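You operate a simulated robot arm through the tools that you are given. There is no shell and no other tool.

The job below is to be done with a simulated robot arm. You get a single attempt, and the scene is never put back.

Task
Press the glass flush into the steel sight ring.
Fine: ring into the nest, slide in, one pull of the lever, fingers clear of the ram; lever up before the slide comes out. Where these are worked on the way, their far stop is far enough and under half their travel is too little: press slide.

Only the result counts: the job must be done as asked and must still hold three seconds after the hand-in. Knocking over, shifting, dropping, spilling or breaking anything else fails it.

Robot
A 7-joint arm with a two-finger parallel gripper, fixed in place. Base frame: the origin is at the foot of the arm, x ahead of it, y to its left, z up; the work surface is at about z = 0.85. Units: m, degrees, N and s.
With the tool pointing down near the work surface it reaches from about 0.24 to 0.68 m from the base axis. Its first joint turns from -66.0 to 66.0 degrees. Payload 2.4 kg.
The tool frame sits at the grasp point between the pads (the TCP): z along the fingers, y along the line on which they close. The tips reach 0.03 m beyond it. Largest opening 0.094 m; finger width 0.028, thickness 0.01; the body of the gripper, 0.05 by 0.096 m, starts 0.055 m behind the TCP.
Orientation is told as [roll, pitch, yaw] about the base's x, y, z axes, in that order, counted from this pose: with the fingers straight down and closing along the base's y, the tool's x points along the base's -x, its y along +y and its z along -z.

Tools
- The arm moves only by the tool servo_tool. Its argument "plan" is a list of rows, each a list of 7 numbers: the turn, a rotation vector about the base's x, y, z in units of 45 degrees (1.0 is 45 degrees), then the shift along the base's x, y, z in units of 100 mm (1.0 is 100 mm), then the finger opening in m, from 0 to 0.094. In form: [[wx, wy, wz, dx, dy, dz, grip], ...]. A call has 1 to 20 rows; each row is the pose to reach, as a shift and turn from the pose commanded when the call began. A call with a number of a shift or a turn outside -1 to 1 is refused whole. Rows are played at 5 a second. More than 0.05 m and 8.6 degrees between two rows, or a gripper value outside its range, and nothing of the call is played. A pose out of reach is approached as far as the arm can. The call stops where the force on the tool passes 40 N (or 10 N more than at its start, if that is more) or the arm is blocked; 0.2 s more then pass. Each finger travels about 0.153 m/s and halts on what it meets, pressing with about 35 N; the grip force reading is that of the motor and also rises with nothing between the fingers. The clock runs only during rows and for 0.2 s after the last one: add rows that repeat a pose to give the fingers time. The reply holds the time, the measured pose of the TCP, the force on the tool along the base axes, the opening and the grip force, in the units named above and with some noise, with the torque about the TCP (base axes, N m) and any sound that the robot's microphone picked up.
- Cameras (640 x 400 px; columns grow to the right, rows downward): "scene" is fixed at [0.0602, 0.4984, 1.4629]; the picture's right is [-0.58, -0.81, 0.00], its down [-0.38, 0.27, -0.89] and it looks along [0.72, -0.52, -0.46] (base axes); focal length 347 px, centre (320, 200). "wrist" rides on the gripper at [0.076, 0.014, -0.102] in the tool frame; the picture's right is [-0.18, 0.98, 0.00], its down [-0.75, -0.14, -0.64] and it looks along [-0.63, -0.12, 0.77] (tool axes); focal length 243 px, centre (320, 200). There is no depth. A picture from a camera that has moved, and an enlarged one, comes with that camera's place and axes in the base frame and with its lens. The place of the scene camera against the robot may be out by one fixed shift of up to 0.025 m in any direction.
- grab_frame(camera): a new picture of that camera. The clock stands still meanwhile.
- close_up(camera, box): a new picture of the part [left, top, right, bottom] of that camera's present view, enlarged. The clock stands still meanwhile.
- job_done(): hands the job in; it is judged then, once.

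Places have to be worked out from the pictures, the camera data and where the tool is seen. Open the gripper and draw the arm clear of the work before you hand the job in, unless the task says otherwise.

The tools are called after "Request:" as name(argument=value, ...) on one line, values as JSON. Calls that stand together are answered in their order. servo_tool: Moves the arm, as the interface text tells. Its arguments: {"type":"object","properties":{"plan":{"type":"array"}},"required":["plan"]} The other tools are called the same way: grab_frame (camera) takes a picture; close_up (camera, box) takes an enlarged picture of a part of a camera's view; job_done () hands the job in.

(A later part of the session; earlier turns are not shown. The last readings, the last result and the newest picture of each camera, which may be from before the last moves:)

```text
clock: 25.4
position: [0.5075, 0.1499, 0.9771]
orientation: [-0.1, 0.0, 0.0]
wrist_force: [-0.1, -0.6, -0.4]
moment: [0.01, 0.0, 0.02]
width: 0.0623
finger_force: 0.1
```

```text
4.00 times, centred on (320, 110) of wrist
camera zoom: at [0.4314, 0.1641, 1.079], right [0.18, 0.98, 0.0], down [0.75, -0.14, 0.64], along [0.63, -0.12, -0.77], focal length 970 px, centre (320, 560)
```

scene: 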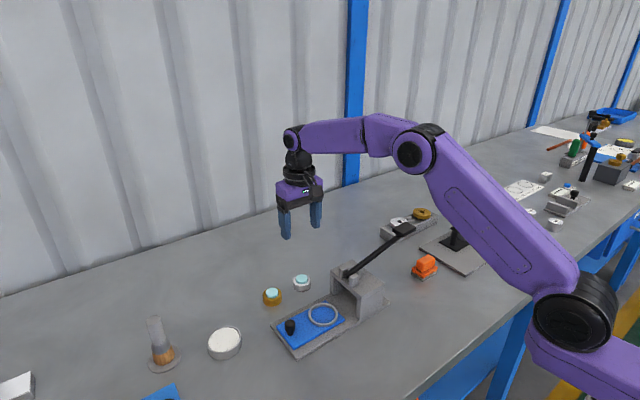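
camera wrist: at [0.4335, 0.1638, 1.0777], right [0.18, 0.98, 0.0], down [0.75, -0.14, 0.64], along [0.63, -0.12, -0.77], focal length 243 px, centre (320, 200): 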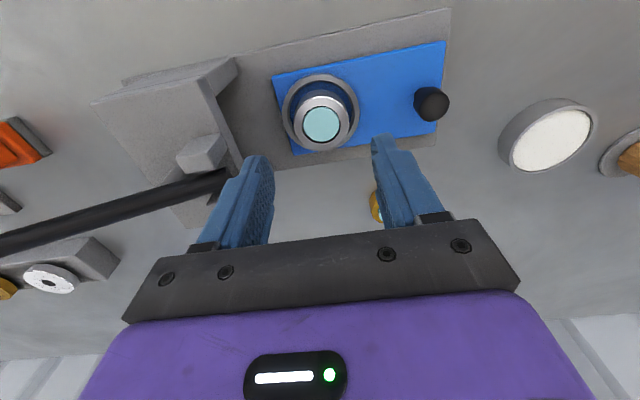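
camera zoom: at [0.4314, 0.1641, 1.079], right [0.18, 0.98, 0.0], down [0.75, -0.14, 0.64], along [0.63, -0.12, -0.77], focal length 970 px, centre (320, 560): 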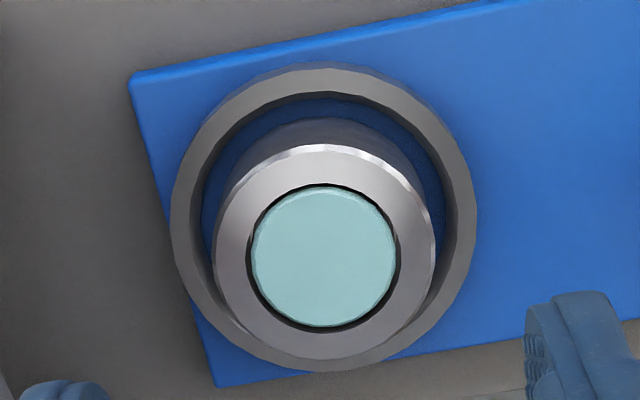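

The ring is now well centred in the nest with the glass about level. Next I'll turn the tool −90° in yaw, so the fingers close along x and the camera faces away from the bridge, while shifting towards the knob side.

Request:
servo_tool(plan=[[0, 0, -0.16, 0, 0.1, 0.05, 0.062], [0, 0, -0.32, 0, 0.2, 0.1, 0.062], [0, 0, -0.48, 0, 0.3, 0.15, 0.062], [0, 0, -0.64, 0, 0.4, 0.2, 0.062], [0, 0, -0.8, 0, 0.5, 0.2, 0.062], [0, 0, -1.0, 0, 0.6, 0.2, 0.062], [0, 0, -1.0, 0, 0.6, 0.2, 0.062]])

Request:
servo_tool(plan=[[0, 0, -0.16, 0, 0.05, 0, 0.062], [0, 0, -0.32, 0, 0.1, 0, 0.062], [0, 0, -0.48, 0, 0.15, 0, 0.062], [0, 0, -0.64, 0, 0.2, 0, 0.062], [0, 0, -0.8, 0, 0.25, 0, 0.062], [0, 0, -1.0, 0, 0.25, 0, 0.062], [0, 0, -1.0, 0, 0.25, 0, 0.062]])

Request:
grab_frame(camera="wrist")

Request:
grab_frame(camera="scene")

```text
refused: row 6 steps farther than a row can; nothing moved
```

```text
refused: row 6 steps farther than a row can; nothing moved
```

```text
taken
camera wrist: at [0.4314, 0.1641, 1.079], right [0.18, 0.98, 0.0], down [0.75, -0.14, 0.64], along [0.63, -0.12, -0.77], focal length 243 px, centre (320, 200)
```

wrist: 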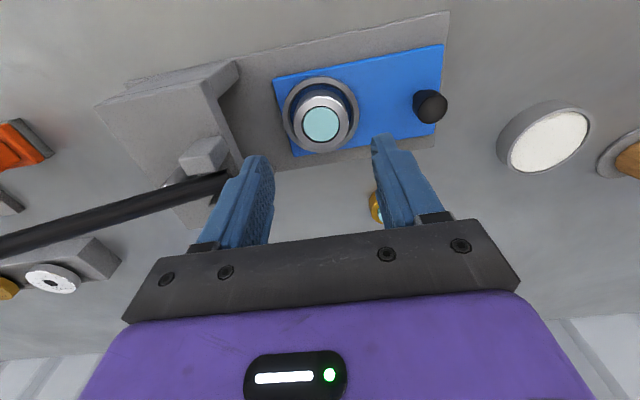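

```text
taken
```

scene: 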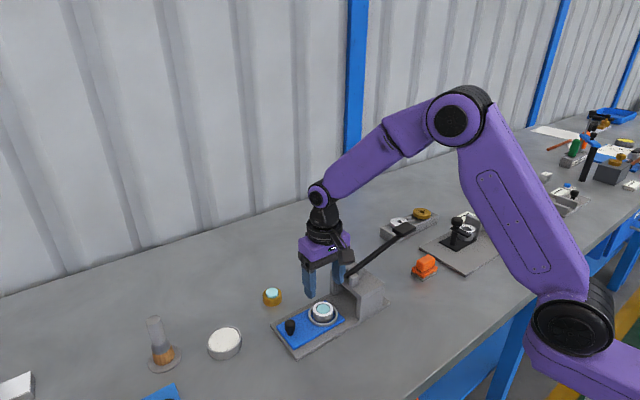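

The plan was refused because the last row's turn step was over 8.6°, and nothing moved. I'll repeat it with smaller turn steps.

Request:
servo_tool(plan=[[0, 0, -0.16, 0, 0.1, 0.05, 0.062], [0, 0, -0.32, 0, 0.2, 0.1, 0.062], [0, 0, -0.48, 0, 0.3, 0.15, 0.062], [0, 0, -0.64, 0, 0.4, 0.2, 0.062], [0, 0, -0.8, 0, 0.5, 0.2, 0.062], [0, 0, -0.92, 0, 0.6, 0.2, 0.062], [0, 0, -1.0, 0, 0.6, 0.2, 0.062], [0, 0, -1.0, 0, 0.6, 0.2, 0.062]])

Request:
servo_tool(plan=[[0, 0, -0.16, 0, 0.05, 0, 0.062], [0, 0, -0.32, 0, 0.1, 0, 0.062], [0, 0, -0.48, 0, 0.15, 0, 0.062], [0, 0, -0.64, 0, 0.2, 0, 0.062], [0, 0, -0.8, 0, 0.25, 0, 0.062], [0, 0, -0.92, 0, 0.25, 0, 0.062], [0, 0, -1.0, 0, 0.25, 0, 0.062], [0, 0, -1.0, 0, 0.25, 0, 0.062]])

Request:
grab_frame(camera="wrist")

Request:
grab_frame(camera="scene")

```text
clock: 27.2
position: [0.5078, 0.2086, 0.9967]
orientation: [0.1, 0.0, -45.1]
wrist_force: [-0.7, 0.1, -0.2]
moment: [-0.01, -0.02, 0.01]
width: 0.062
finger_force: 0.0
```

```text
clock: 29.0
position: [0.5081, 0.2357, 0.9953]
orientation: [0.0, 0.1, -90.0]
wrist_force: [0.1, 0.3, 0.2]
moment: [0.0, 0.01, 0.02]
width: 0.062
finger_force: 0.0
```

```text
taken
camera wrist: at [0.523, 0.312, 1.0981], right [0.98, -0.19, 0.0], down [-0.14, -0.75, 0.64], along [-0.12, -0.63, -0.77], focal length 243 px, centre (320, 200)
```

wrist: 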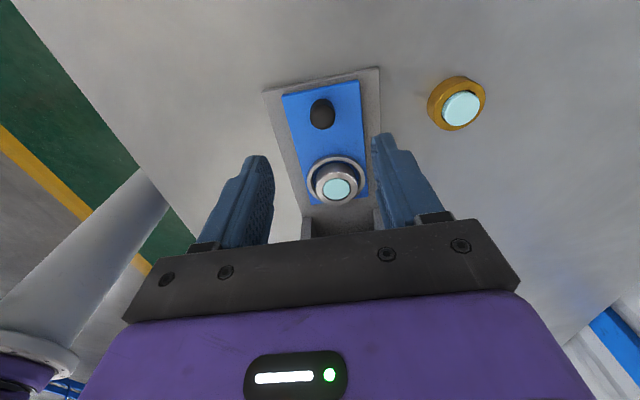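

```text
taken
```

scene: 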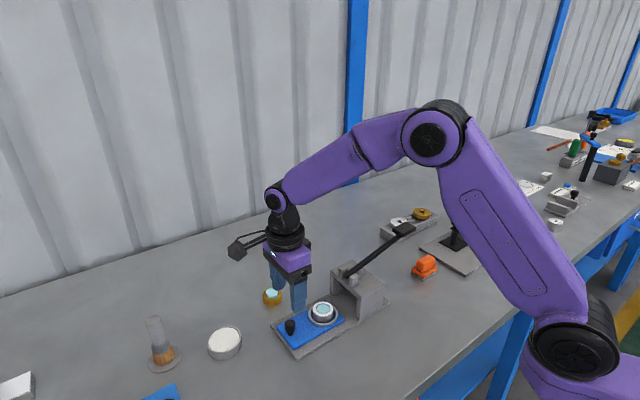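

The turn worked, and the knob's centre is at about (0.510, 0.235). I'll close the fingers, move behind the knob on its +y side, and lower so the tips are level with it for a slow push.

Request:
servo_tool(plan=[[0, 0, 0, 0.01, 0.2, 0, 0.03], [0, 0, 0, 0.015, 0.3, 0, 0.0], [0, 0, 0, 0.015, 0.3, -0.3, 0.0], [0, 0, 0, 0.015, 0.3, -0.6, 0.0], [0, 0, 0, 0.015, 0.3, -0.85, 0.0], [0, 0, 0, 0.015, 0.3, -0.92, 0.0], [0, 0, 0, 0.015, 0.3, -0.92, 0.0]])

Request:
grab_frame(camera="wrist")

Request:
close_up(camera="scene", box=[240, 250, 400, 350])

```text
clock: 30.6
position: [0.5102, 0.2657, 0.9043]
orientation: [0.0, 0.0, -89.9]
wrist_force: [0.3, 0.8, -0.2]
moment: [-0.04, -0.01, -0.02]
width: 0.0002
finger_force: 33.2
```

```text
taken
camera wrist: at [0.525, 0.3414, 1.0065], right [0.98, -0.18, 0.0], down [-0.14, -0.75, 0.64], along [-0.12, -0.63, -0.77], focal length 243 px, centre (320, 200)
```

wrist: 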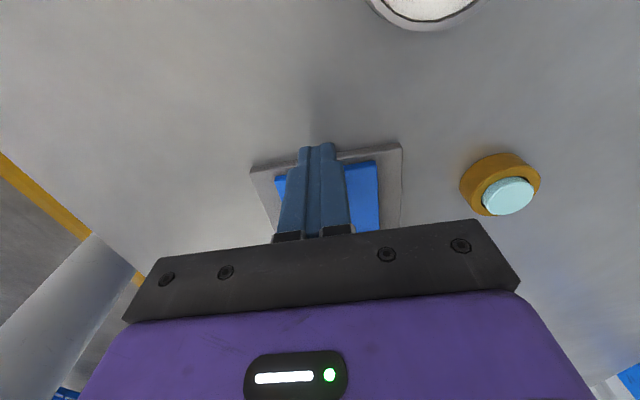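

```text
4.00 times, centred on (320, 300) of scene
camera zoom: at [0.0602, 0.4984, 1.4629], right [-0.58, -0.81, 0.0], down [-0.38, 0.27, -0.89], along [0.72, -0.52, -0.46], focal length 1389 px, centre (320, -200)
```

zoom: 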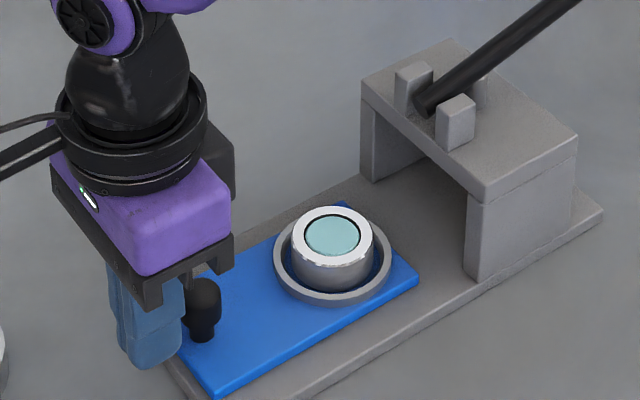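

The closed fingers stand just behind the knob, with about a 5 mm gap. I'll push slowly along −y in 5 mm steps.

Request:
servo_tool(plan=[[0, 0, 0, 0, -0.03, 0, 0], [0, 0, 0, 0, -0.05, 0, 0], [0, 0, 0, 0, -0.07, 0, 0], [0, 0, 0, 0, -0.1, 0, 0], [0, 0, 0, 0, -0.14, 0, 0], [0, 0, 0, 0, -0.18, 0, 0], [0, 0, 0, 0, -0.22, 0, 0], [0, 0, 0, 0, -0.26, 0, 0], [0, 0, 0, 0, -0.3, 0, 0], [0, 0, 0, 0, -0.34, 0, 0], [0, 0, 0, 0, -0.38, 0, 0], [0, 0, 0, 0, -0.42, 0, 0], [0, 0, 0, 0, -0.46, 0, 0], [0, 0, 0, 0, -0.5, 0, 0], [0, 0, 0, 0, -0.5, 0, 0]])

Request:
close_up(camera="scene", box=[240, 250, 400, 350])

```text
clock: 33.8
position: [0.5094, 0.2157, 0.9041]
orientation: [0.0, 0.0, -89.9]
wrist_force: [0.5, 0.1, 1.4]
moment: [0.03, -0.02, 0.01]
width: 0.0001
finger_force: 32.9
```

```text
4.00 times, centred on (320, 300) of scene
camera zoom: at [0.0602, 0.4984, 1.4629], right [-0.58, -0.81, 0.0], down [-0.38, 0.27, -0.89], along [0.72, -0.52, -0.46], focal length 1389 px, centre (320, -200)
```

zoom: 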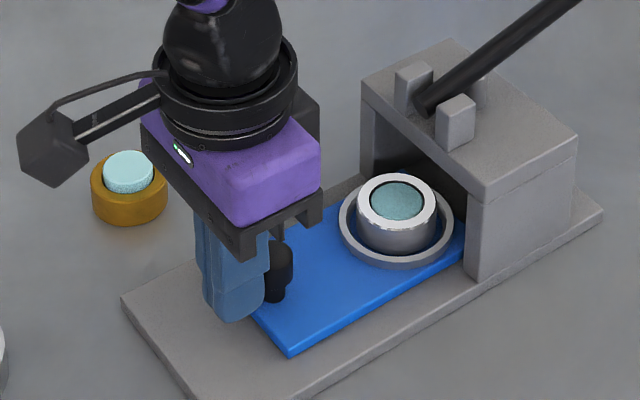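

The slide is following freely and the ring rides centred towards the arch. I'll continue with another 40 mm at the same pace.

Request:
servo_tool(plan=[[0, 0, 0, 0, -0.02, 0, 0], [0, 0, 0, 0, -0.05, 0, 0], [0, 0, 0, 0, -0.09, 0, 0], [0, 0, 0, 0, -0.13, 0, 0], [0, 0, 0, 0, -0.17, 0, 0], [0, 0, 0, 0, -0.21, 0, 0], [0, 0, 0, 0, -0.25, 0, 0], [0, 0, 0, 0, -0.29, 0, 0], [0, 0, 0, 0, -0.33, 0, 0], [0, 0, 0, 0, -0.37, 0, 0], [0, 0, 0, 0, -0.4, 0, 0], [0, 0, 0, 0, -0.4, 0, 0]])

Request:
close_up(camera="scene", box=[260, 240, 420, 340])

```text
clock: 36.4
position: [0.51, 0.174, 0.903]
orientation: [0.0, 0.0, -89.9]
wrist_force: [1.1, 0.6, 0.0]
moment: [0.01, 0.02, 0.0]
width: 0.0
finger_force: 32.9
```

```text
4.00 times, centred on (340, 290) of scene
camera zoom: at [0.0602, 0.4985, 1.4629], right [-0.58, -0.81, 0.0], down [-0.38, 0.27, -0.89], along [0.72, -0.52, -0.46], focal length 1389 px, centre (240, -160)
```

zoom: 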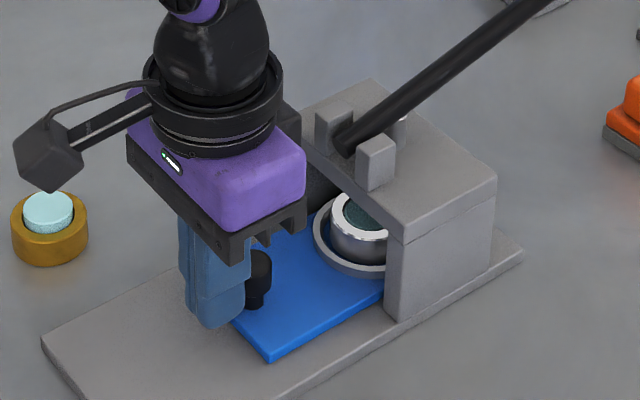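

The slide has travelled about 86 mm without resistance. I'll creep on at 1.5 mm per row and look for the end stop in the force reading.

Request:
servo_tool(plan=[[0, 0, 0, 0, -0.015, 0, 0], [0, 0, 0, 0, -0.03, 0, 0], [0, 0, 0, 0, -0.045, 0, 0], [0, 0, 0, 0, -0.06, 0, 0], [0, 0, 0, 0, -0.075, 0, 0], [0, 0, 0, 0, -0.09, 0, 0], [0, 0, 0, 0, -0.09, 0, 0]])

```text
clock: 38.0
position: [0.5091, 0.1651, 0.9045]
orientation: [0.0, -0.1, -90.0]
wrist_force: [0.3, 0.5, -0.3]
moment: [0.0, -0.02, -0.01]
width: 0.0
finger_force: 33.6
```

There's still no stop at y = 0.165. I'll keep creeping in small steps.

Request:
servo_tool(plan=[[0, 0, 0, 0, -0.01, 0, 0], [0, 0, 0, 0, -0.02, 0, 0], [0, 0, 0, 0, -0.03, 0, 0], [0, 0, 0, 0, -0.04, 0, 0], [0, 0, 0, 0, -0.05, 0, 0], [0, 0, 0, 0, -0.05, 0, 0]])

Request:
close_up(camera="scene", box=[260, 240, 420, 340])

```text
clock: 39.4
position: [0.5093, 0.1606, 0.9036]
orientation: [-0.1, 0.1, -90.0]
wrist_force: [0.4, 0.2, -0.5]
moment: [0.0, 0.01, 0.01]
width: 0.0001
finger_force: 33.2
```

```text
4.00 times, centred on (340, 290) of scene
camera zoom: at [0.0602, 0.4984, 1.4629], right [-0.58, -0.81, 0.0], down [-0.38, 0.27, -0.89], along [0.72, -0.52, -0.46], focal length 1389 px, centre (240, -160)
```

zoom: 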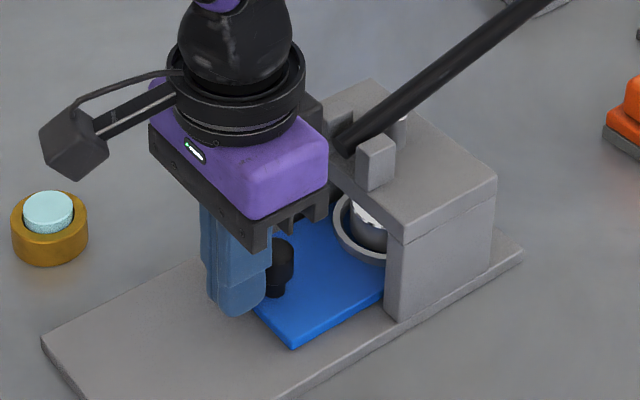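

The slide is still moving freely, with the ring now under the arch. I'll continue creeping to the stop.

Request:
servo_tool(plan=[[0, 0, 0, 0, -0.01, 0, 0], [0, 0, 0, 0, -0.02, 0, 0], [0, 0, 0, 0, -0.03, 0, 0], [0, 0, 0, 0, -0.04, 0, 0], [0, 0, 0, 0, -0.05, 0, 0], [0, 0, 0, 0, -0.06, 0, 0], [0, 0, 0, 0, -0.06, 0, 0]])

```text
clock: 41.0
position: [0.5091, 0.1585, 0.9031]
orientation: [0.1, 0.0, -89.6]
wrist_force: [2.7, 30.5, -9.0]
moment: [0.3, 0.0, 0.07]
width: 0.0001
finger_force: 32.4
```

The force rose to 30 N at y = 0.1585, so the slide is at its far stop. I'll back the fingers off along +y and check that it stays.

Request:
servo_tool(plan=[[0, 0, 0, 0, 0.04, 0, 0], [0, 0, 0, 0, 0.1, 0, 0], [0, 0, 0, 0, 0.3, 0, 0], [0, 0, 0, 0, 0.6, 0, 0], [0, 0, 0, 0, 0.6, 0, 0]])

Request:
grab_frame(camera="wrist")

Request:
close_up(camera="scene", box=[260, 240, 420, 340])

```text
clock: 42.2
position: [0.5081, 0.215, 0.9049]
orientation: [0.0, 0.0, -90.1]
wrist_force: [-0.4, -0.2, -0.2]
moment: [0.0, -0.01, -0.03]
width: 0.0002
finger_force: 33.1
```

```text
taken
camera wrist: at [0.5238, 0.2913, 1.0078], right [0.98, -0.18, 0.0], down [-0.14, -0.75, 0.64], along [-0.12, -0.63, -0.77], focal length 243 px, centre (320, 200)
```

wrist: 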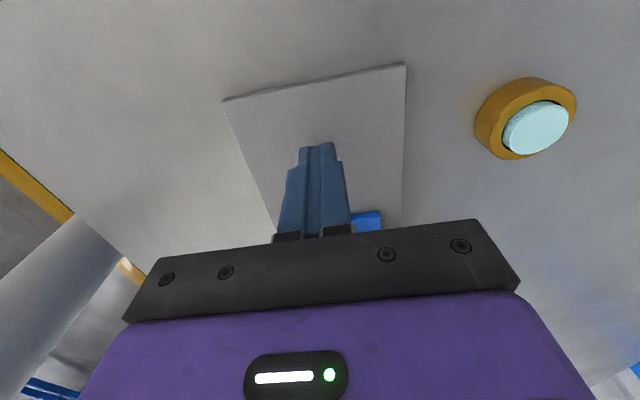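

```text
4.00 times, centred on (340, 290) of scene
camera zoom: at [0.0602, 0.4985, 1.4629], right [-0.58, -0.81, 0.0], down [-0.38, 0.27, -0.89], along [0.72, -0.52, -0.46], focal length 1389 px, centre (240, -160)
```

zoom: 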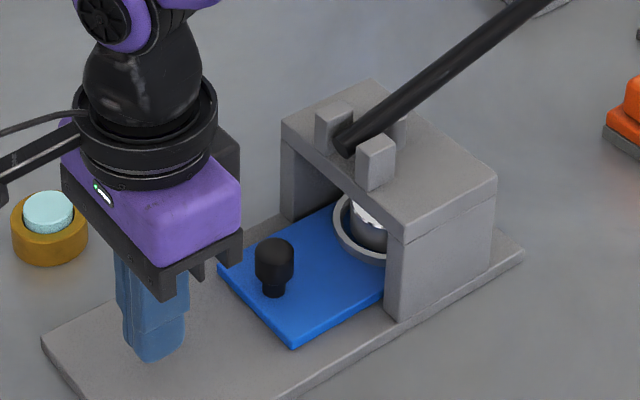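

The slide stays home at the stop. I'll now raise the arm well clear and move along −y to look at the lever.

Request:
servo_tool(plan=[[0, 0, 0, 0, 0, 0.4, 0], [0, 0, 0, 0, 0, 0.8, 0], [0, 0, 0, 0, 0, 1.0, 0], [0, 0, 0, 0, 0, 1.0, 0]])

Request:
servo_tool(plan=[[0, 0, 0, 0, 0, 0.4, 0], [0, 0, 0, 0, -0.2, 0.8, 0], [0, 0, 0, 0, -0.6, 1.0, 0], [0, 0, 0, 0, -1.0, 1.0, 0], [0, 0, 0, 0, -1.0, 1.0, 0]])

Request:
grab_frame(camera="wrist")

Request:
grab_frame(camera="scene")

```text
clock: 43.2
position: [0.5106, 0.2158, 1.0043]
orientation: [0.0, 0.0, -90.0]
wrist_force: [-0.3, -0.2, -0.7]
moment: [0.0, -0.03, 0.0]
width: 0.0
finger_force: 32.5
```

```text
clock: 44.4
position: [0.5107, 0.1136, 1.1053]
orientation: [0.1, -0.1, -89.9]
wrist_force: [-0.1, -0.5, -0.9]
moment: [-0.02, -0.01, -0.03]
width: 0.0001
finger_force: 33.0
```

```text
taken
camera wrist: at [0.5251, 0.19, 1.2069], right [0.98, -0.18, 0.0], down [-0.14, -0.75, 0.64], along [-0.12, -0.63, -0.77], focal length 243 px, centre (320, 200)
```

wrist: 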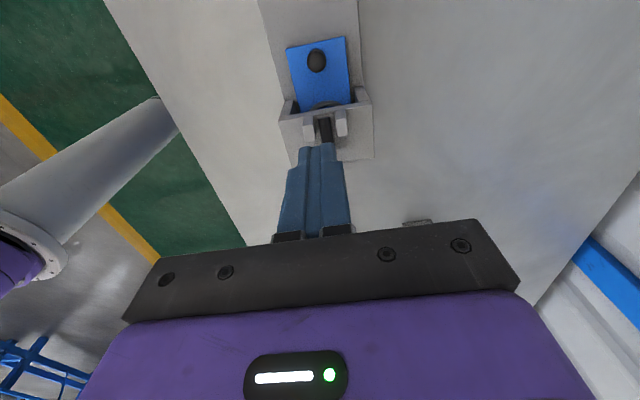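

```text
taken
```

scene: 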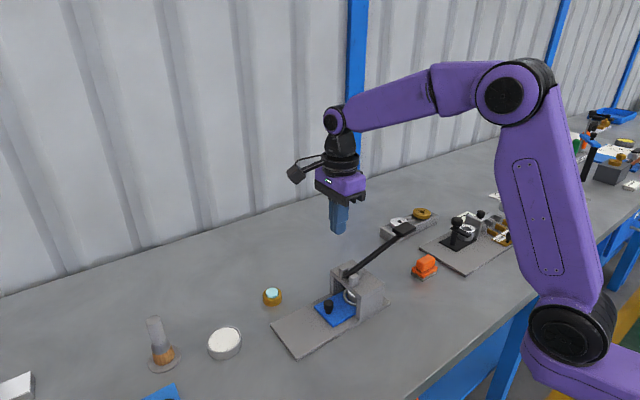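

The gripper hides the lever handle from here. I'll open the fingers and move 100 mm further along −y at this height, still above the lever, to see the handle between them.

Request:
servo_tool(plan=[[0, 0, 0, 0, -0.3, 0, 0.04], [0, 0, 0, 0, -0.6, 0, 0.08], [0, 0, 0, 0, -0.9, 0, 0.094], [0, 0, 0, 0, -1.0, 0, 0.094], [0, 0, 0, 0, -1.0, 0, 0.094]])

Request:
grab_frame(camera="wrist")

Request:
close_up(camera="scene", box=[310, 200, 450, 320])

```text
clock: 45.6
position: [0.5099, 0.0153, 1.1042]
orientation: [0.0, -0.1, -90.0]
wrist_force: [0.5, 0.4, 0.0]
moment: [-0.04, 0.01, -0.01]
width: 0.0939
finger_force: 0.0
```

```text
taken
camera wrist: at [0.5239, 0.0905, 1.2068], right [0.98, -0.18, 0.0], down [-0.14, -0.75, 0.64], along [-0.12, -0.63, -0.77], focal length 243 px, centre (320, 200)
```

wrist: 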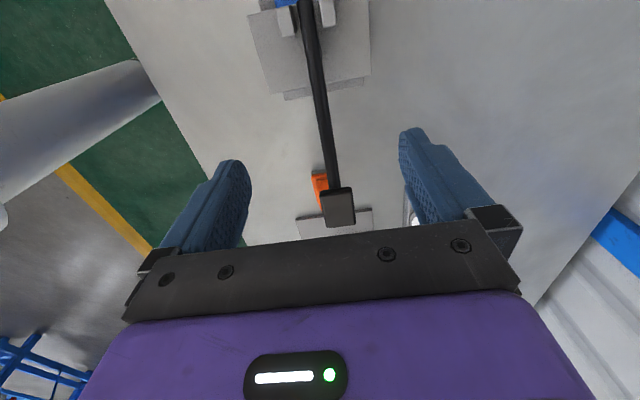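

```text
3.33 times, centred on (380, 260) of scene
camera zoom: at [0.0602, 0.4984, 1.4629], right [-0.58, -0.81, 0.0], down [-0.38, 0.27, -0.89], along [0.72, -0.52, -0.46], focal length 1157 px, centre (120, 0)
```

zoom: 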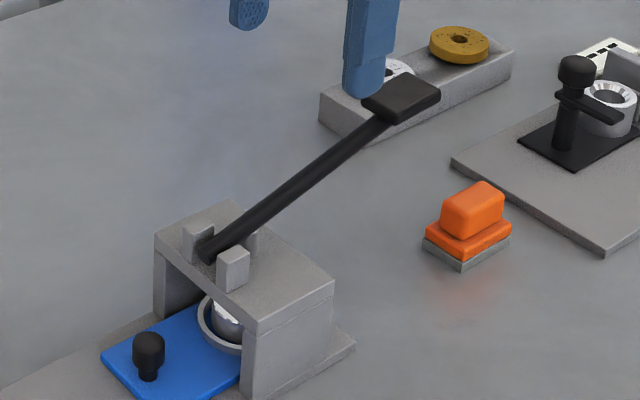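

The handle centre triangulates to about (0.510, −0.093, 1.00). I'll enlarge it to measure its width and centre for a side grip along x.

Request:
close_up(camera="wrist", box=[290, 160, 390, 235])

Request:
close_up(camera="scene", box=[370, 205, 430, 250])

```text
5.33 times, centred on (340, 198) of wrist
camera zoom: at [0.5239, 0.0905, 1.2068], right [0.98, -0.18, 0.0], down [-0.14, -0.75, 0.64], along [-0.12, -0.63, -0.77], focal length 1294 px, centre (213, 213)
```

zoom: 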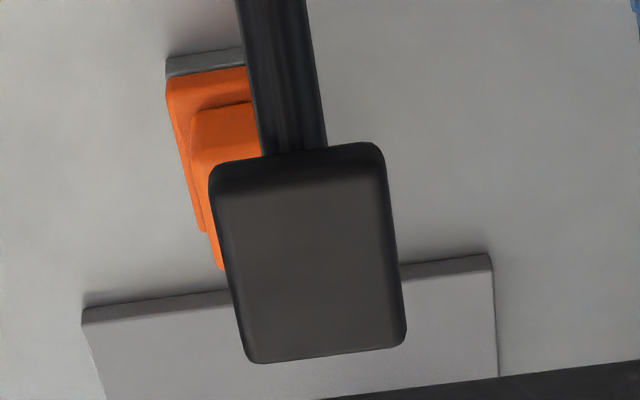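

```text
8.89 times, centred on (400, 228) of scene
camera zoom: at [0.0602, 0.4984, 1.4629], right [-0.58, -0.81, 0.0], down [-0.38, 0.27, -0.89], along [0.72, -0.52, -0.46], focal length 3086 px, centre (-391, -44)
```

zoom: 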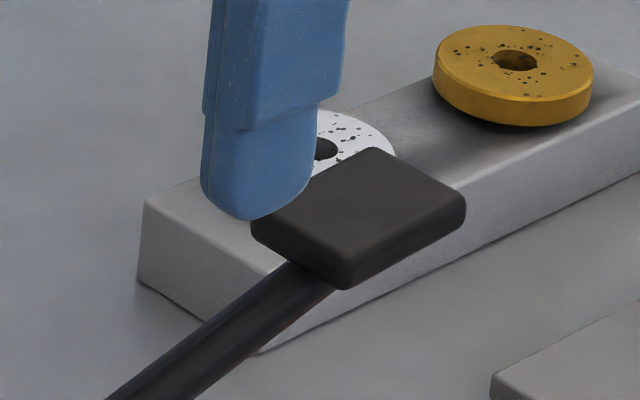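

The handle is about 36 mm wide in x and centred at x≈0.510, spanning y −0.07 to −0.12 with its top at z≈1.00. I'll move above it and check alignment before descending.

Request:
servo_tool(plan=[[0, 0, 0, 0, -0.3, 0, 0.09], [0, 0, 0, 0, -0.6, 0, 0.08], [0, 0, 0, 0, -0.9, 0, 0.07], [0, 0, 0, 0, -1.0, 0, 0.064], [0, 0, 0, 0, -1.0, 0, 0.064]])

Request:
servo_tool(plan=[[0, 0, 0, 0, -0.12, -0.1, 0.064], [0, 0, 0, 0, -0.12, -0.2, 0.064], [0, 0, 0, 0, -0.12, -0.3, 0.064], [0, 0, 0, 0, -0.12, -0.3, 0.064]])

Request:
grab_frame(camera="wrist")

Request:
close_up(camera="scene", box=[340, 160, 460, 260])

```text
clock: 46.8
position: [0.5101, -0.0845, 1.1052]
orientation: [0.0, -0.1, -90.0]
wrist_force: [-0.1, -0.1, 0.7]
moment: [0.0, 0.02, -0.01]
width: 0.0644
finger_force: 0.0
```

```text
clock: 47.8
position: [0.5105, -0.0973, 1.0748]
orientation: [0.0, -0.1, -90.0]
wrist_force: [0.5, 0.2, 0.1]
moment: [-0.01, 0.0, 0.01]
width: 0.0641
finger_force: 0.1
```

```text
taken
camera wrist: at [0.5245, -0.0213, 1.1777], right [0.98, -0.18, 0.0], down [-0.14, -0.75, 0.64], along [-0.12, -0.63, -0.77], focal length 243 px, centre (320, 200)
```

wrist: 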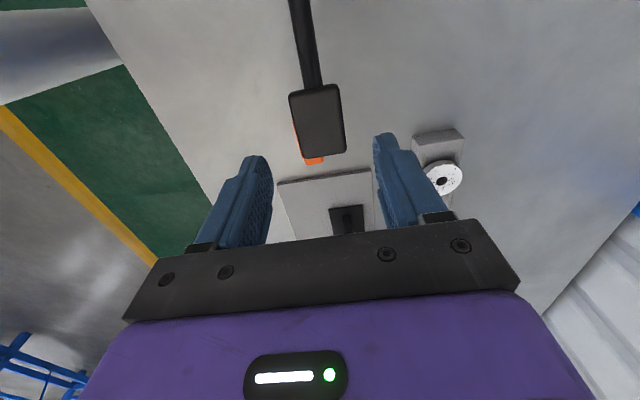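

```text
4.00 times, centred on (400, 210) of scene
camera zoom: at [0.0602, 0.4984, 1.4629], right [-0.58, -0.81, 0.0], down [-0.38, 0.27, -0.89], along [0.72, -0.52, -0.46], focal length 1389 px, centre (0, 160)
```

zoom: 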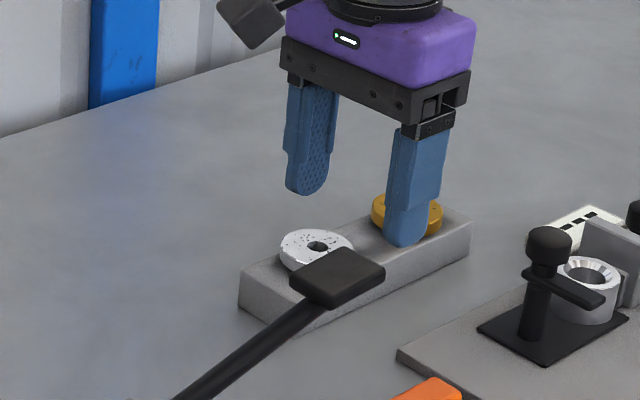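

The handle top centre is at about (0.510, −0.089, 1.005) and is centred between the fingers in x. I'll lower to straddle it, with the tips about 15 mm below its middle.

Request:
servo_tool(plan=[[0, 0, 0, 0, 0.06, -0.2, 0.064], [0, 0, 0, 0, 0.06, -0.4, 0.064], [0, 0, 0, 0, 0.06, -0.6, 0.064], [0, 0, 0, 0, 0.06, -0.6, 0.064]])

Request:
grab_frame(camera="wrist")

Request:
close_up(camera="scene", box=[350, 180, 450, 260])

```text
clock: 48.8
position: [0.5078, -0.0912, 1.0142]
orientation: [0.0, 0.0, -90.0]
wrist_force: [0.5, -0.5, 0.5]
moment: [0.0, -0.01, 0.05]
width: 0.0643
finger_force: 0.1
```

```text
taken
camera wrist: at [0.5234, -0.0152, 1.1161], right [0.98, -0.18, 0.0], down [-0.14, -0.75, 0.64], along [-0.12, -0.63, -0.77], focal length 243 px, centre (320, 200)
```

wrist: 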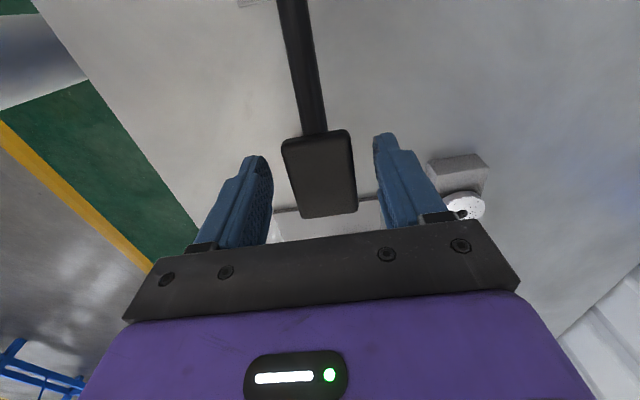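

```text
5.00 times, centred on (400, 220) of scene
camera zoom: at [0.0602, 0.4984, 1.4629], right [-0.58, -0.81, 0.0], down [-0.38, 0.27, -0.89], along [0.72, -0.52, -0.46], focal length 1736 px, centre (-80, 100)
```

zoom: 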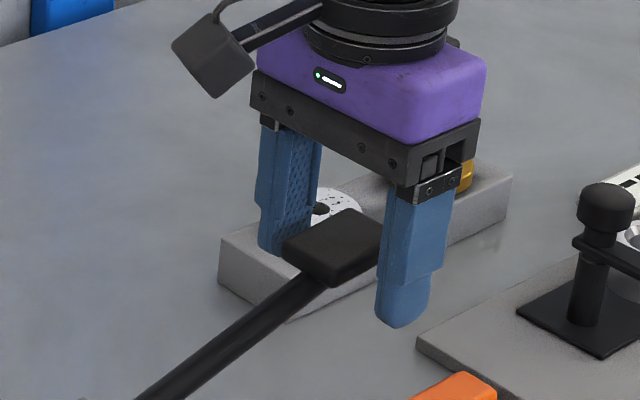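

The handle sits between the fingers with its top about 6 mm below the TCP, centred near (0.510, −0.085). I'll close on its sides.

Request:
servo_tool(plan=[[0, 0, 0, 0, 0.03, 0, 0.055], [0, 0, 0, 0, 0.03, 0, 0.045], [0, 0, 0, 0, 0.03, 0, 0.036], [0, 0, 0, 0, 0.03, 0, 0.025], [0, 0, 0, 0, 0.03, 0, 0.02], [0, 0, 0, 0, 0.03, 0, 0.02]])

Request:
grab_frame(camera="wrist")

```text
clock: 50.2
position: [0.5096, -0.0873, 1.0143]
orientation: [0.2, 0.1, -90.0]
wrist_force: [16.0, 0.3, -4.6]
moment: [0.05, 0.0, 0.17]
width: 0.0394
finger_force: 44.5
```

```text
taken
camera wrist: at [0.5246, -0.0117, 1.1165], right [0.98, -0.18, 0.0], down [-0.14, -0.75, 0.64], along [-0.12, -0.63, -0.77], focal length 243 px, centre (320, 200)
```

wrist: 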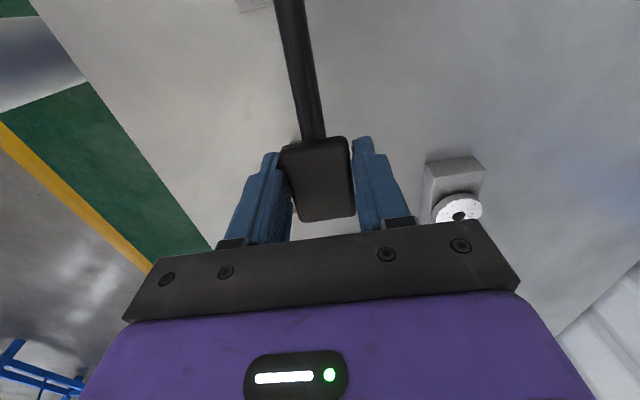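

It's gripped at 39 mm, with a 16 N sideways load showing the handle is slightly to +x. I'll shift +1.5 mm in x to relieve it.

Request:
servo_tool(plan=[[0, 0, 0, 0.008, 0, 0, 0.02], [0, 0, 0, 0.015, 0, 0, 0.02], [0, 0, 0, 0.015, 0, 0, 0.02]])

```text
clock: 51.0
position: [0.5106, -0.0875, 1.0141]
orientation: [-0.2, -0.1, -90.0]
wrist_force: [5.3, 1.3, -2.0]
moment: [0.02, -0.1, 0.15]
width: 0.0393
finger_force: 44.4
```

The side load is now small. I'll begin the pull down along the lever's arc, with its pivot near y 0.08, z 0.945, going slowly and watching the force.

Request:
servo_tool(plan=[[0, 0, 0, 0.003, -0.01, -0.03, 0.02], [0, 0, 0, 0.005, -0.02, -0.06, 0.02], [0, 0, 0, 0.005, -0.028, -0.09, 0.02], [0, 0, 0, 0.005, -0.035, -0.114, 0.02], [0, 0, 0, 0.005, -0.035, -0.114, 0.02]])

Request:
grab_frame(camera="wrist")

Request:
close_up(camera="scene", box=[310, 180, 450, 320])

```text
clock: 52.2
position: [0.5109, -0.0921, 1.0025]
orientation: [0.0, 0.0, -90.0]
wrist_force: [-11.7, -1.9, 9.5]
moment: [1.51, 0.21, 0.11]
width: 0.0355
finger_force: 45.5
```

```text
taken
camera wrist: at [0.5252, -0.016, 1.1046], right [0.98, -0.18, 0.0], down [-0.14, -0.75, 0.64], along [-0.12, -0.63, -0.77], focal length 243 px, centre (320, 200)
```

wrist: 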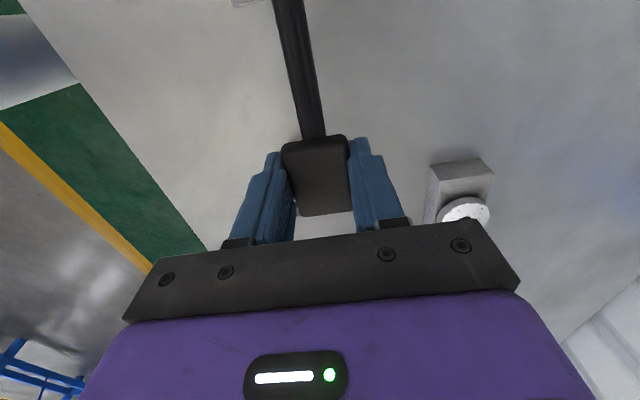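

```text
2.86 times, centred on (380, 250) of scene
camera zoom: at [0.0597, 0.4984, 1.4629], right [-0.58, -0.81, 0.0], down [-0.38, 0.27, -0.89], along [0.72, -0.52, -0.46], focal length 992 px, centre (149, 57)
```

zoom: 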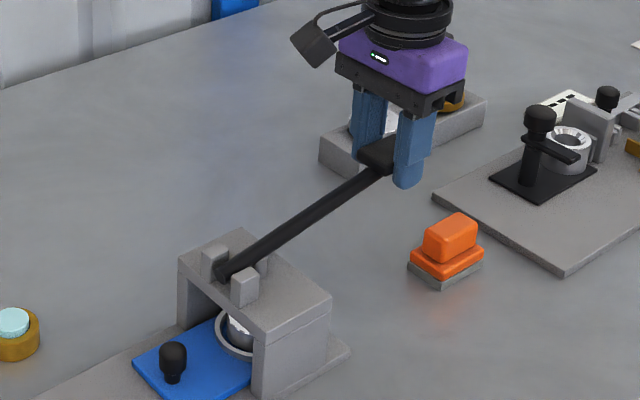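

The lever came down 12 mm with light force, but there's a 1.5 N·m moment because the handle turns against the pads. I'll turn the tool about +x along with the lever from here, rotating about its pivot, and trim x by −1 mm.

Request:
servo_tool(plan=[[0.045, 0, 0, -0.005, 0, 0, 0.02], [0.09, 0, 0, -0.008, -0.01, -0.03, 0.02], [0.12, 0, 0, -0.008, -0.02, -0.07, 0.02], [0.16, 0, 0, -0.008, -0.03, -0.11, 0.02], [0.2, 0, 0, -0.008, -0.045, -0.152, 0.02], [0.2, 0, 0, -0.008, -0.045, -0.152, 0.02]])

Request:
grab_frame(camera="wrist")

Request:
close_up(camera="scene", box=[310, 180, 450, 320])

```text
clock: 53.6
position: [0.5097, -0.0968, 0.987]
orientation: [-0.1, 8.9, -90.0]
wrist_force: [-9.5, -8.8, -6.1]
moment: [-1.61, 0.2, -0.1]
width: 0.0358
finger_force: 45.2
```

```text
taken
camera wrist: at [0.525, -0.0373, 1.1009], right [0.98, -0.18, -0.03], down [-0.14, -0.84, 0.52], along [-0.12, -0.5, -0.86], focal length 243 px, centre (320, 200)
```

wrist: 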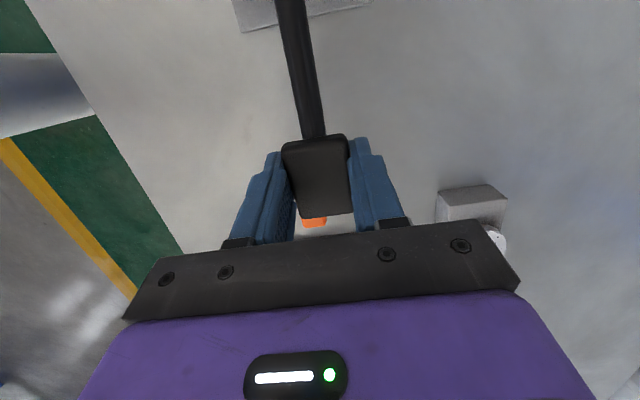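

```text
2.86 times, centred on (380, 250) of scene
camera zoom: at [0.06, 0.4982, 1.463], right [-0.58, -0.81, 0.0], down [-0.38, 0.27, -0.89], along [0.72, -0.52, -0.46], focal length 992 px, centre (149, 57)
```

zoom: 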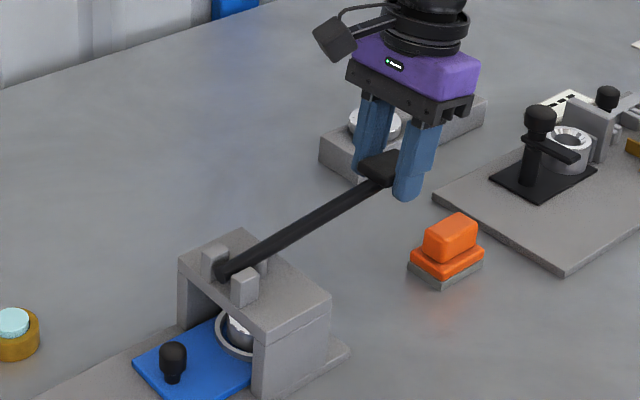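

The lever moves with little resistance, and the moment is now pad friction in the opposite sense. I'll continue down the arc to roughly level, turning the tool a bit less.

Request:
servo_tool(plan=[[0, 0, 0, -0.005, -0.01, -0.03, 0.02], [0, 0, 0, -0.01, -0.018, -0.06, 0.02], [0, 0, 0, -0.01, -0.027, -0.092, 0.02], [0.015, 0, 0, -0.01, -0.035, -0.125, 0.02], [0.04, 0, 0, -0.01, -0.042, -0.155, 0.02], [0.04, 0, 0, -0.01, -0.042, -0.155, 0.02]])

Request:
close_up(camera="scene", box=[310, 180, 450, 320])

```text
clock: 55.0
position: [0.51, -0.099, 0.9707]
orientation: [-0.3, 10.9, -89.9]
wrist_force: [-9.3, 10.1, -0.9]
moment: [0.04, -0.05, -0.47]
width: 0.0353
finger_force: 45.6
```

```text
2.86 times, centred on (380, 250) of scene
camera zoom: at [0.06, 0.4988, 1.4628], right [-0.58, -0.81, 0.0], down [-0.38, 0.27, -0.89], along [0.72, -0.52, -0.46], focal length 992 px, centre (149, 57)
```

zoom: 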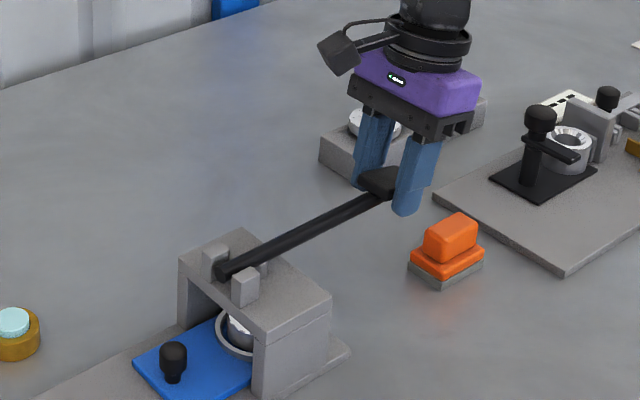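

It's going smoothly: vertical force is about 0 and the moment about 0. I'll continue down another ~10° with the tool turning along, checking midway by force.

Request:
servo_tool(plan=[[0.03, 0, 0, -0.005, 0.003, -0.04, 0.02], [0.055, 0, 0, -0.01, 0.002, -0.08, 0.02], [0.08, 0, 0, -0.01, -0.002, -0.12, 0.02], [0.11, 0, 0, -0.01, -0.006, -0.157, 0.02], [0.11, 0, 0, -0.01, -0.006, -0.157, 0.02]])

Request:
close_up(camera="scene", box=[310, 180, 450, 320])

```text
clock: 56.2
position: [0.5092, -0.0997, 0.9571]
orientation: [0.0, 15.8, -89.9]
wrist_force: [10.9, 16.2, 1.2]
moment: [0.08, 0.24, -0.39]
width: 0.0354
finger_force: 45.2
```

```text
2.86 times, centred on (380, 250) of scene
camera zoom: at [0.0605, 0.4989, 1.4627], right [-0.58, -0.81, 0.0], down [-0.38, 0.27, -0.89], along [0.72, -0.52, -0.46], focal length 992 px, centre (149, 57)
```

zoom: 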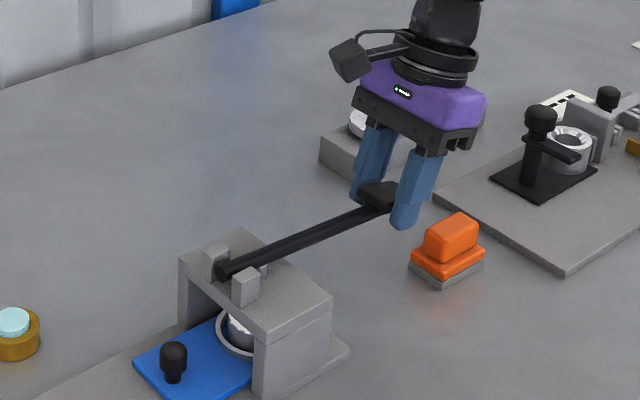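

There's a 16 N pull in y from being slightly long on the arc, so I'll trim +1 mm in y and continue down another 5–6°.

Request:
servo_tool(plan=[[0.0, 0, 0, 0.004, 0.009, 0, 0.02], [0.03, 0, 0, 0.004, 0.009, -0.04, 0.02], [0.055, 0, 0, 0.004, 0.009, -0.08, 0.02], [0.08, 0, 0, 0.004, 0.009, -0.12, 0.02], [0.11, 0, 0, 0.004, 0.01, -0.157, 0.02], [0.11, 0, 0, 0.004, 0.01, -0.157, 0.02]])

Request:
close_up(camera="scene", box=[310, 180, 450, 320])

```text
clock: 57.6
position: [0.5092, -0.0992, 0.9403]
orientation: [0.1, 20.7, -89.9]
wrist_force: [13.2, 13.9, 13.1]
moment: [-0.74, -0.09, -0.05]
width: 0.0358
finger_force: 45.2
```

```text
2.86 times, centred on (380, 250) of scene
camera zoom: at [0.0604, 0.4989, 1.4627], right [-0.58, -0.81, 0.0], down [-0.38, 0.27, -0.89], along [0.72, -0.52, -0.46], focal length 992 px, centre (149, 57)
```

zoom: 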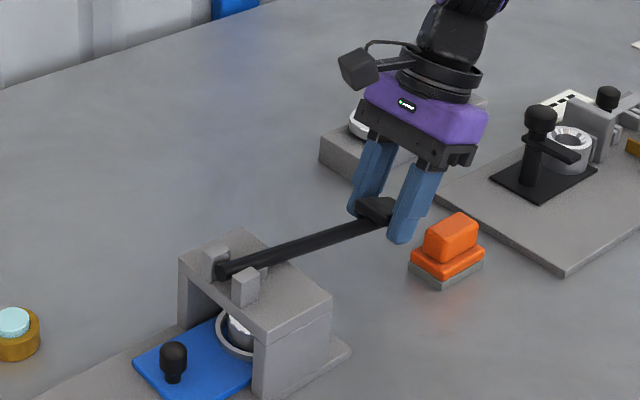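

The force in z has risen to 13 N, so the ram seems to be meeting something. The orange block is still clear of the fingers. I'll continue another ~5° with small x and y trims.

Request:
servo_tool(plan=[[0.0, 0, 0, 0.006, 0.008, -0.01, 0.02], [0.03, 0, 0, 0.006, 0.01, -0.05, 0.02], [0.055, 0, 0, 0.006, 0.014, -0.09, 0.02], [0.08, 0, 0, 0.006, 0.018, -0.125, 0.02], [0.11, 0, 0, 0.006, 0.022, -0.157, 0.02], [0.11, 0, 0, 0.006, 0.022, -0.157, 0.02]])

Request:
close_up(camera="scene", box=[310, 180, 450, 320])

```text
clock: 58.2
position: [0.5108, -0.0996, 0.9384]
orientation: [0.1, 22.2, -90.0]
wrist_force: [-7.5, -0.3, 27.6]
moment: [-0.16, 0.59, 0.14]
width: 0.0358
finger_force: 45.6
stopped in row 3: the force on the tool passed its limit at 42 N (the readings are from after the stop); the commanded pose is now the measured one
```

```text
2.86 times, centred on (380, 250) of scene
camera zoom: at [0.0595, 0.4985, 1.4629], right [-0.58, -0.81, 0.0], down [-0.38, 0.27, -0.89], along [0.72, -0.52, -0.46], focal length 992 px, centre (149, 57)
```

zoom: 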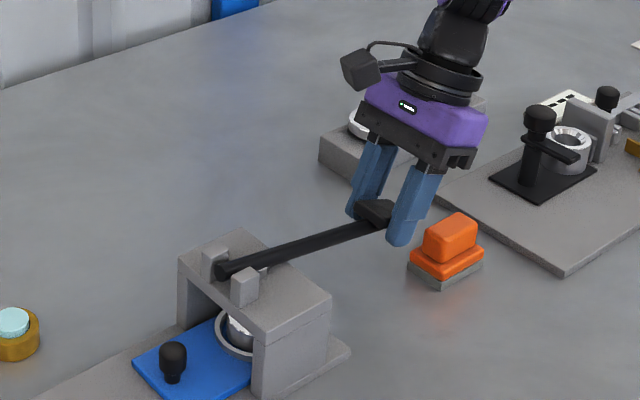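

The force passed 42 N with the lever at about 22° of turn and hardly moving, which looks like a hard bottom. I'll press about 1 mm more to see whether it yields or is truly at its stop.

Request:
servo_tool(plan=[[0.0, 0, 0, 0, 0.0, -0.004, 0.02], [0.0, 0, 0, 0, 0.0, -0.008, 0.02], [0.0, 0, 0, 0, 0, -0.008, 0.02], [0.0, 0, 0, 0, 0, -0.008, 0.02], [0.0, 0, 0, 0, 0, -0.008, 0.02]])

Request:
close_up(camera="scene", box=[320, 240, 400, 310])

```text
clock: 58.7
position: [0.5095, -0.0987, 0.9408]
orientation: [0.2, 22.2, -89.8]
wrist_force: [-8.7, -0.2, 20.1]
moment: [-0.84, 0.58, 0.1]
width: 0.0357
finger_force: 45.2
stopped in row 2: the force on the tool passed its limit at 41 N (the readings are from after the stop); the commanded pose is now the measured one
```

```text
5.71 times, centred on (360, 275) of scene
camera zoom: at [0.0597, 0.4985, 1.4629], right [-0.58, -0.81, 0.0], down [-0.38, 0.27, -0.89], along [0.72, -0.52, -0.46], focal length 1984 px, centre (91, -229)
```

zoom: 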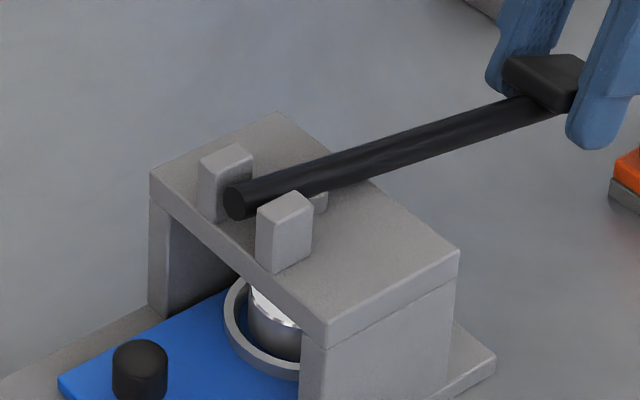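

It stiffens straight to 40 N with no visible motion. I'll apply a smaller sustained push and hold for two seconds to see if the force decays (still moving) or stays (at the stop).

Request:
servo_tool(plan=[[0, 0, 0, 0, 0, -0.003, 0.02], [0, 0, 0, 0, 0, -0.003, 0.02], [0, 0, 0, 0, 0, -0.003, 0.02], [0, 0, 0, 0, 0, -0.003, 0.02], [0, 0, 0, 0, 0, -0.003, 0.02], [0, 0, 0, 0, 0, -0.003, 0.02], [0, 0, 0, 0, 0, -0.003, 0.02], [0, 0, 0, 0, 0, -0.003, 0.02], [0, 0, 0, 0, 0, -0.003, 0.02]])

Request:
close_up(camera="scene", box=[320, 240, 400, 310])

Request:
grab_frame(camera="wrist")

```text
clock: 60.7
position: [0.5108, -0.1009, 0.9384]
orientation: [0.1, 22.3, -90.0]
wrist_force: [-7.5, -2.5, 33.0]
moment: [0.64, 0.2, -0.14]
width: 0.0353
finger_force: 45.3
```

```text
5.71 times, centred on (360, 275) of scene
camera zoom: at [0.0594, 0.4985, 1.4629], right [-0.58, -0.81, 0.0], down [-0.38, 0.27, -0.89], along [0.72, -0.52, -0.46], focal length 1984 px, centre (91, -229)
```

zoom: 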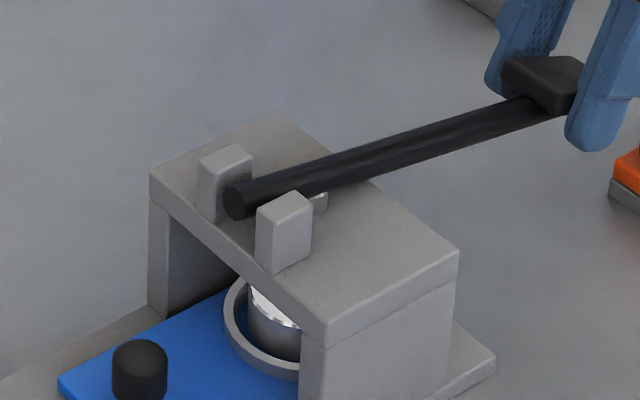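

```text
taken
camera wrist: at [0.5246, -0.068, 1.0625], right [0.98, -0.17, -0.07], down [-0.14, -0.94, 0.31], along [-0.12, -0.29, -0.95], focal length 243 px, centre (320, 200)
```

wrist: 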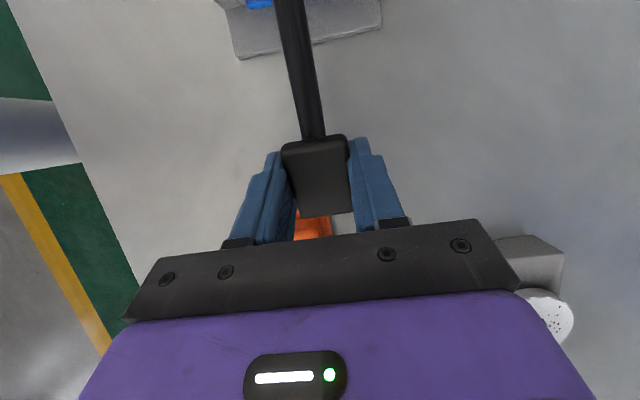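

The force holds steady at 33 N with no movement, so the lever is at its bottom stop and the ram is fully down. I'll now raise the lever back along the same arc, turning the tool back with it.

Request:
servo_tool(plan=[[0, 0, 0, -0.002, 0, 0.02, 0.02], [-0.03, 0, 0, -0.003, 0, 0.06, 0.02], [-0.065, 0, 0, -0.003, 0.001, 0.1, 0.02], [-0.1, 0, 0, -0.003, 0.002, 0.147, 0.02], [-0.135, 0, 0, -0.003, 0.005, 0.19, 0.02], [-0.17, 0, 0, -0.003, 0.009, 0.245, 0.02], [-0.2, 0, 0, -0.003, 0.013, 0.303, 0.02], [-0.2, 0, 0, -0.003, 0.013, 0.303, 0.02]])

Request:
close_up(camera="scene", box=[310, 180, 450, 320])

```text
clock: 62.5
position: [0.5107, -0.0993, 0.9669]
orientation: [0.0, 13.0, -89.9]
wrist_force: [-8.1, -8.6, -8.8]
moment: [-1.82, 0.16, -0.07]
width: 0.0355
finger_force: 44.7
```

```text
2.86 times, centred on (380, 250) of scene
camera zoom: at [0.0602, 0.4982, 1.463], right [-0.58, -0.81, 0.0], down [-0.38, 0.27, -0.89], along [0.72, -0.52, -0.46], focal length 992 px, centre (149, 57)
```

zoom: 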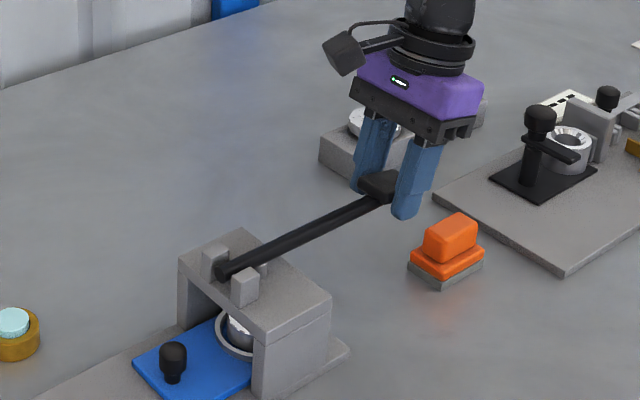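

The lever is rising with only light loads. I'll continue up to its original position and bring the tool back upright.

Request:
servo_tool(plan=[[-0.06, 0, 0, -0.002, 0.004, 0.03, 0.02], [-0.1, 0, 0, -0.002, 0.013, 0.09, 0.02], [-0.14, 0, 0, -0.002, 0.023, 0.155, 0.02], [-0.18, 0, 0, -0.002, 0.04, 0.23, 0.02], [-0.22, 0, 0, -0.002, 0.058, 0.308, 0.02], [-0.25, 0, 0, -0.002, 0.075, 0.37, 0.02], [-0.25, 0, 0, -0.002, 0.075, 0.37, 0.02]])

Request:
close_up(camera="scene", box=[310, 180, 450, 320])

```text
clock: 64.1
position: [0.5111, -0.0917, 1.0059]
orientation: [0.1, 1.8, -90.1]
wrist_force: [-11.7, -13.3, -3.3]
moment: [-1.29, 0.27, 0.05]
width: 0.0356
finger_force: 44.9
```

```text
2.86 times, centred on (380, 250) of scene
camera zoom: at [0.06, 0.4981, 1.463], right [-0.58, -0.81, 0.0], down [-0.38, 0.27, -0.89], along [0.72, -0.52, -0.46], focal length 992 px, centre (149, 57)
```

zoom: 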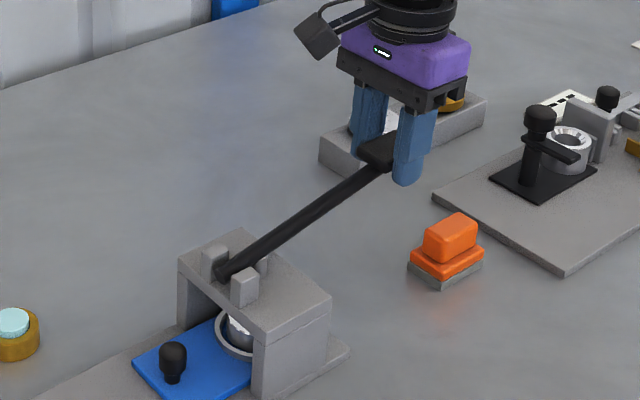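

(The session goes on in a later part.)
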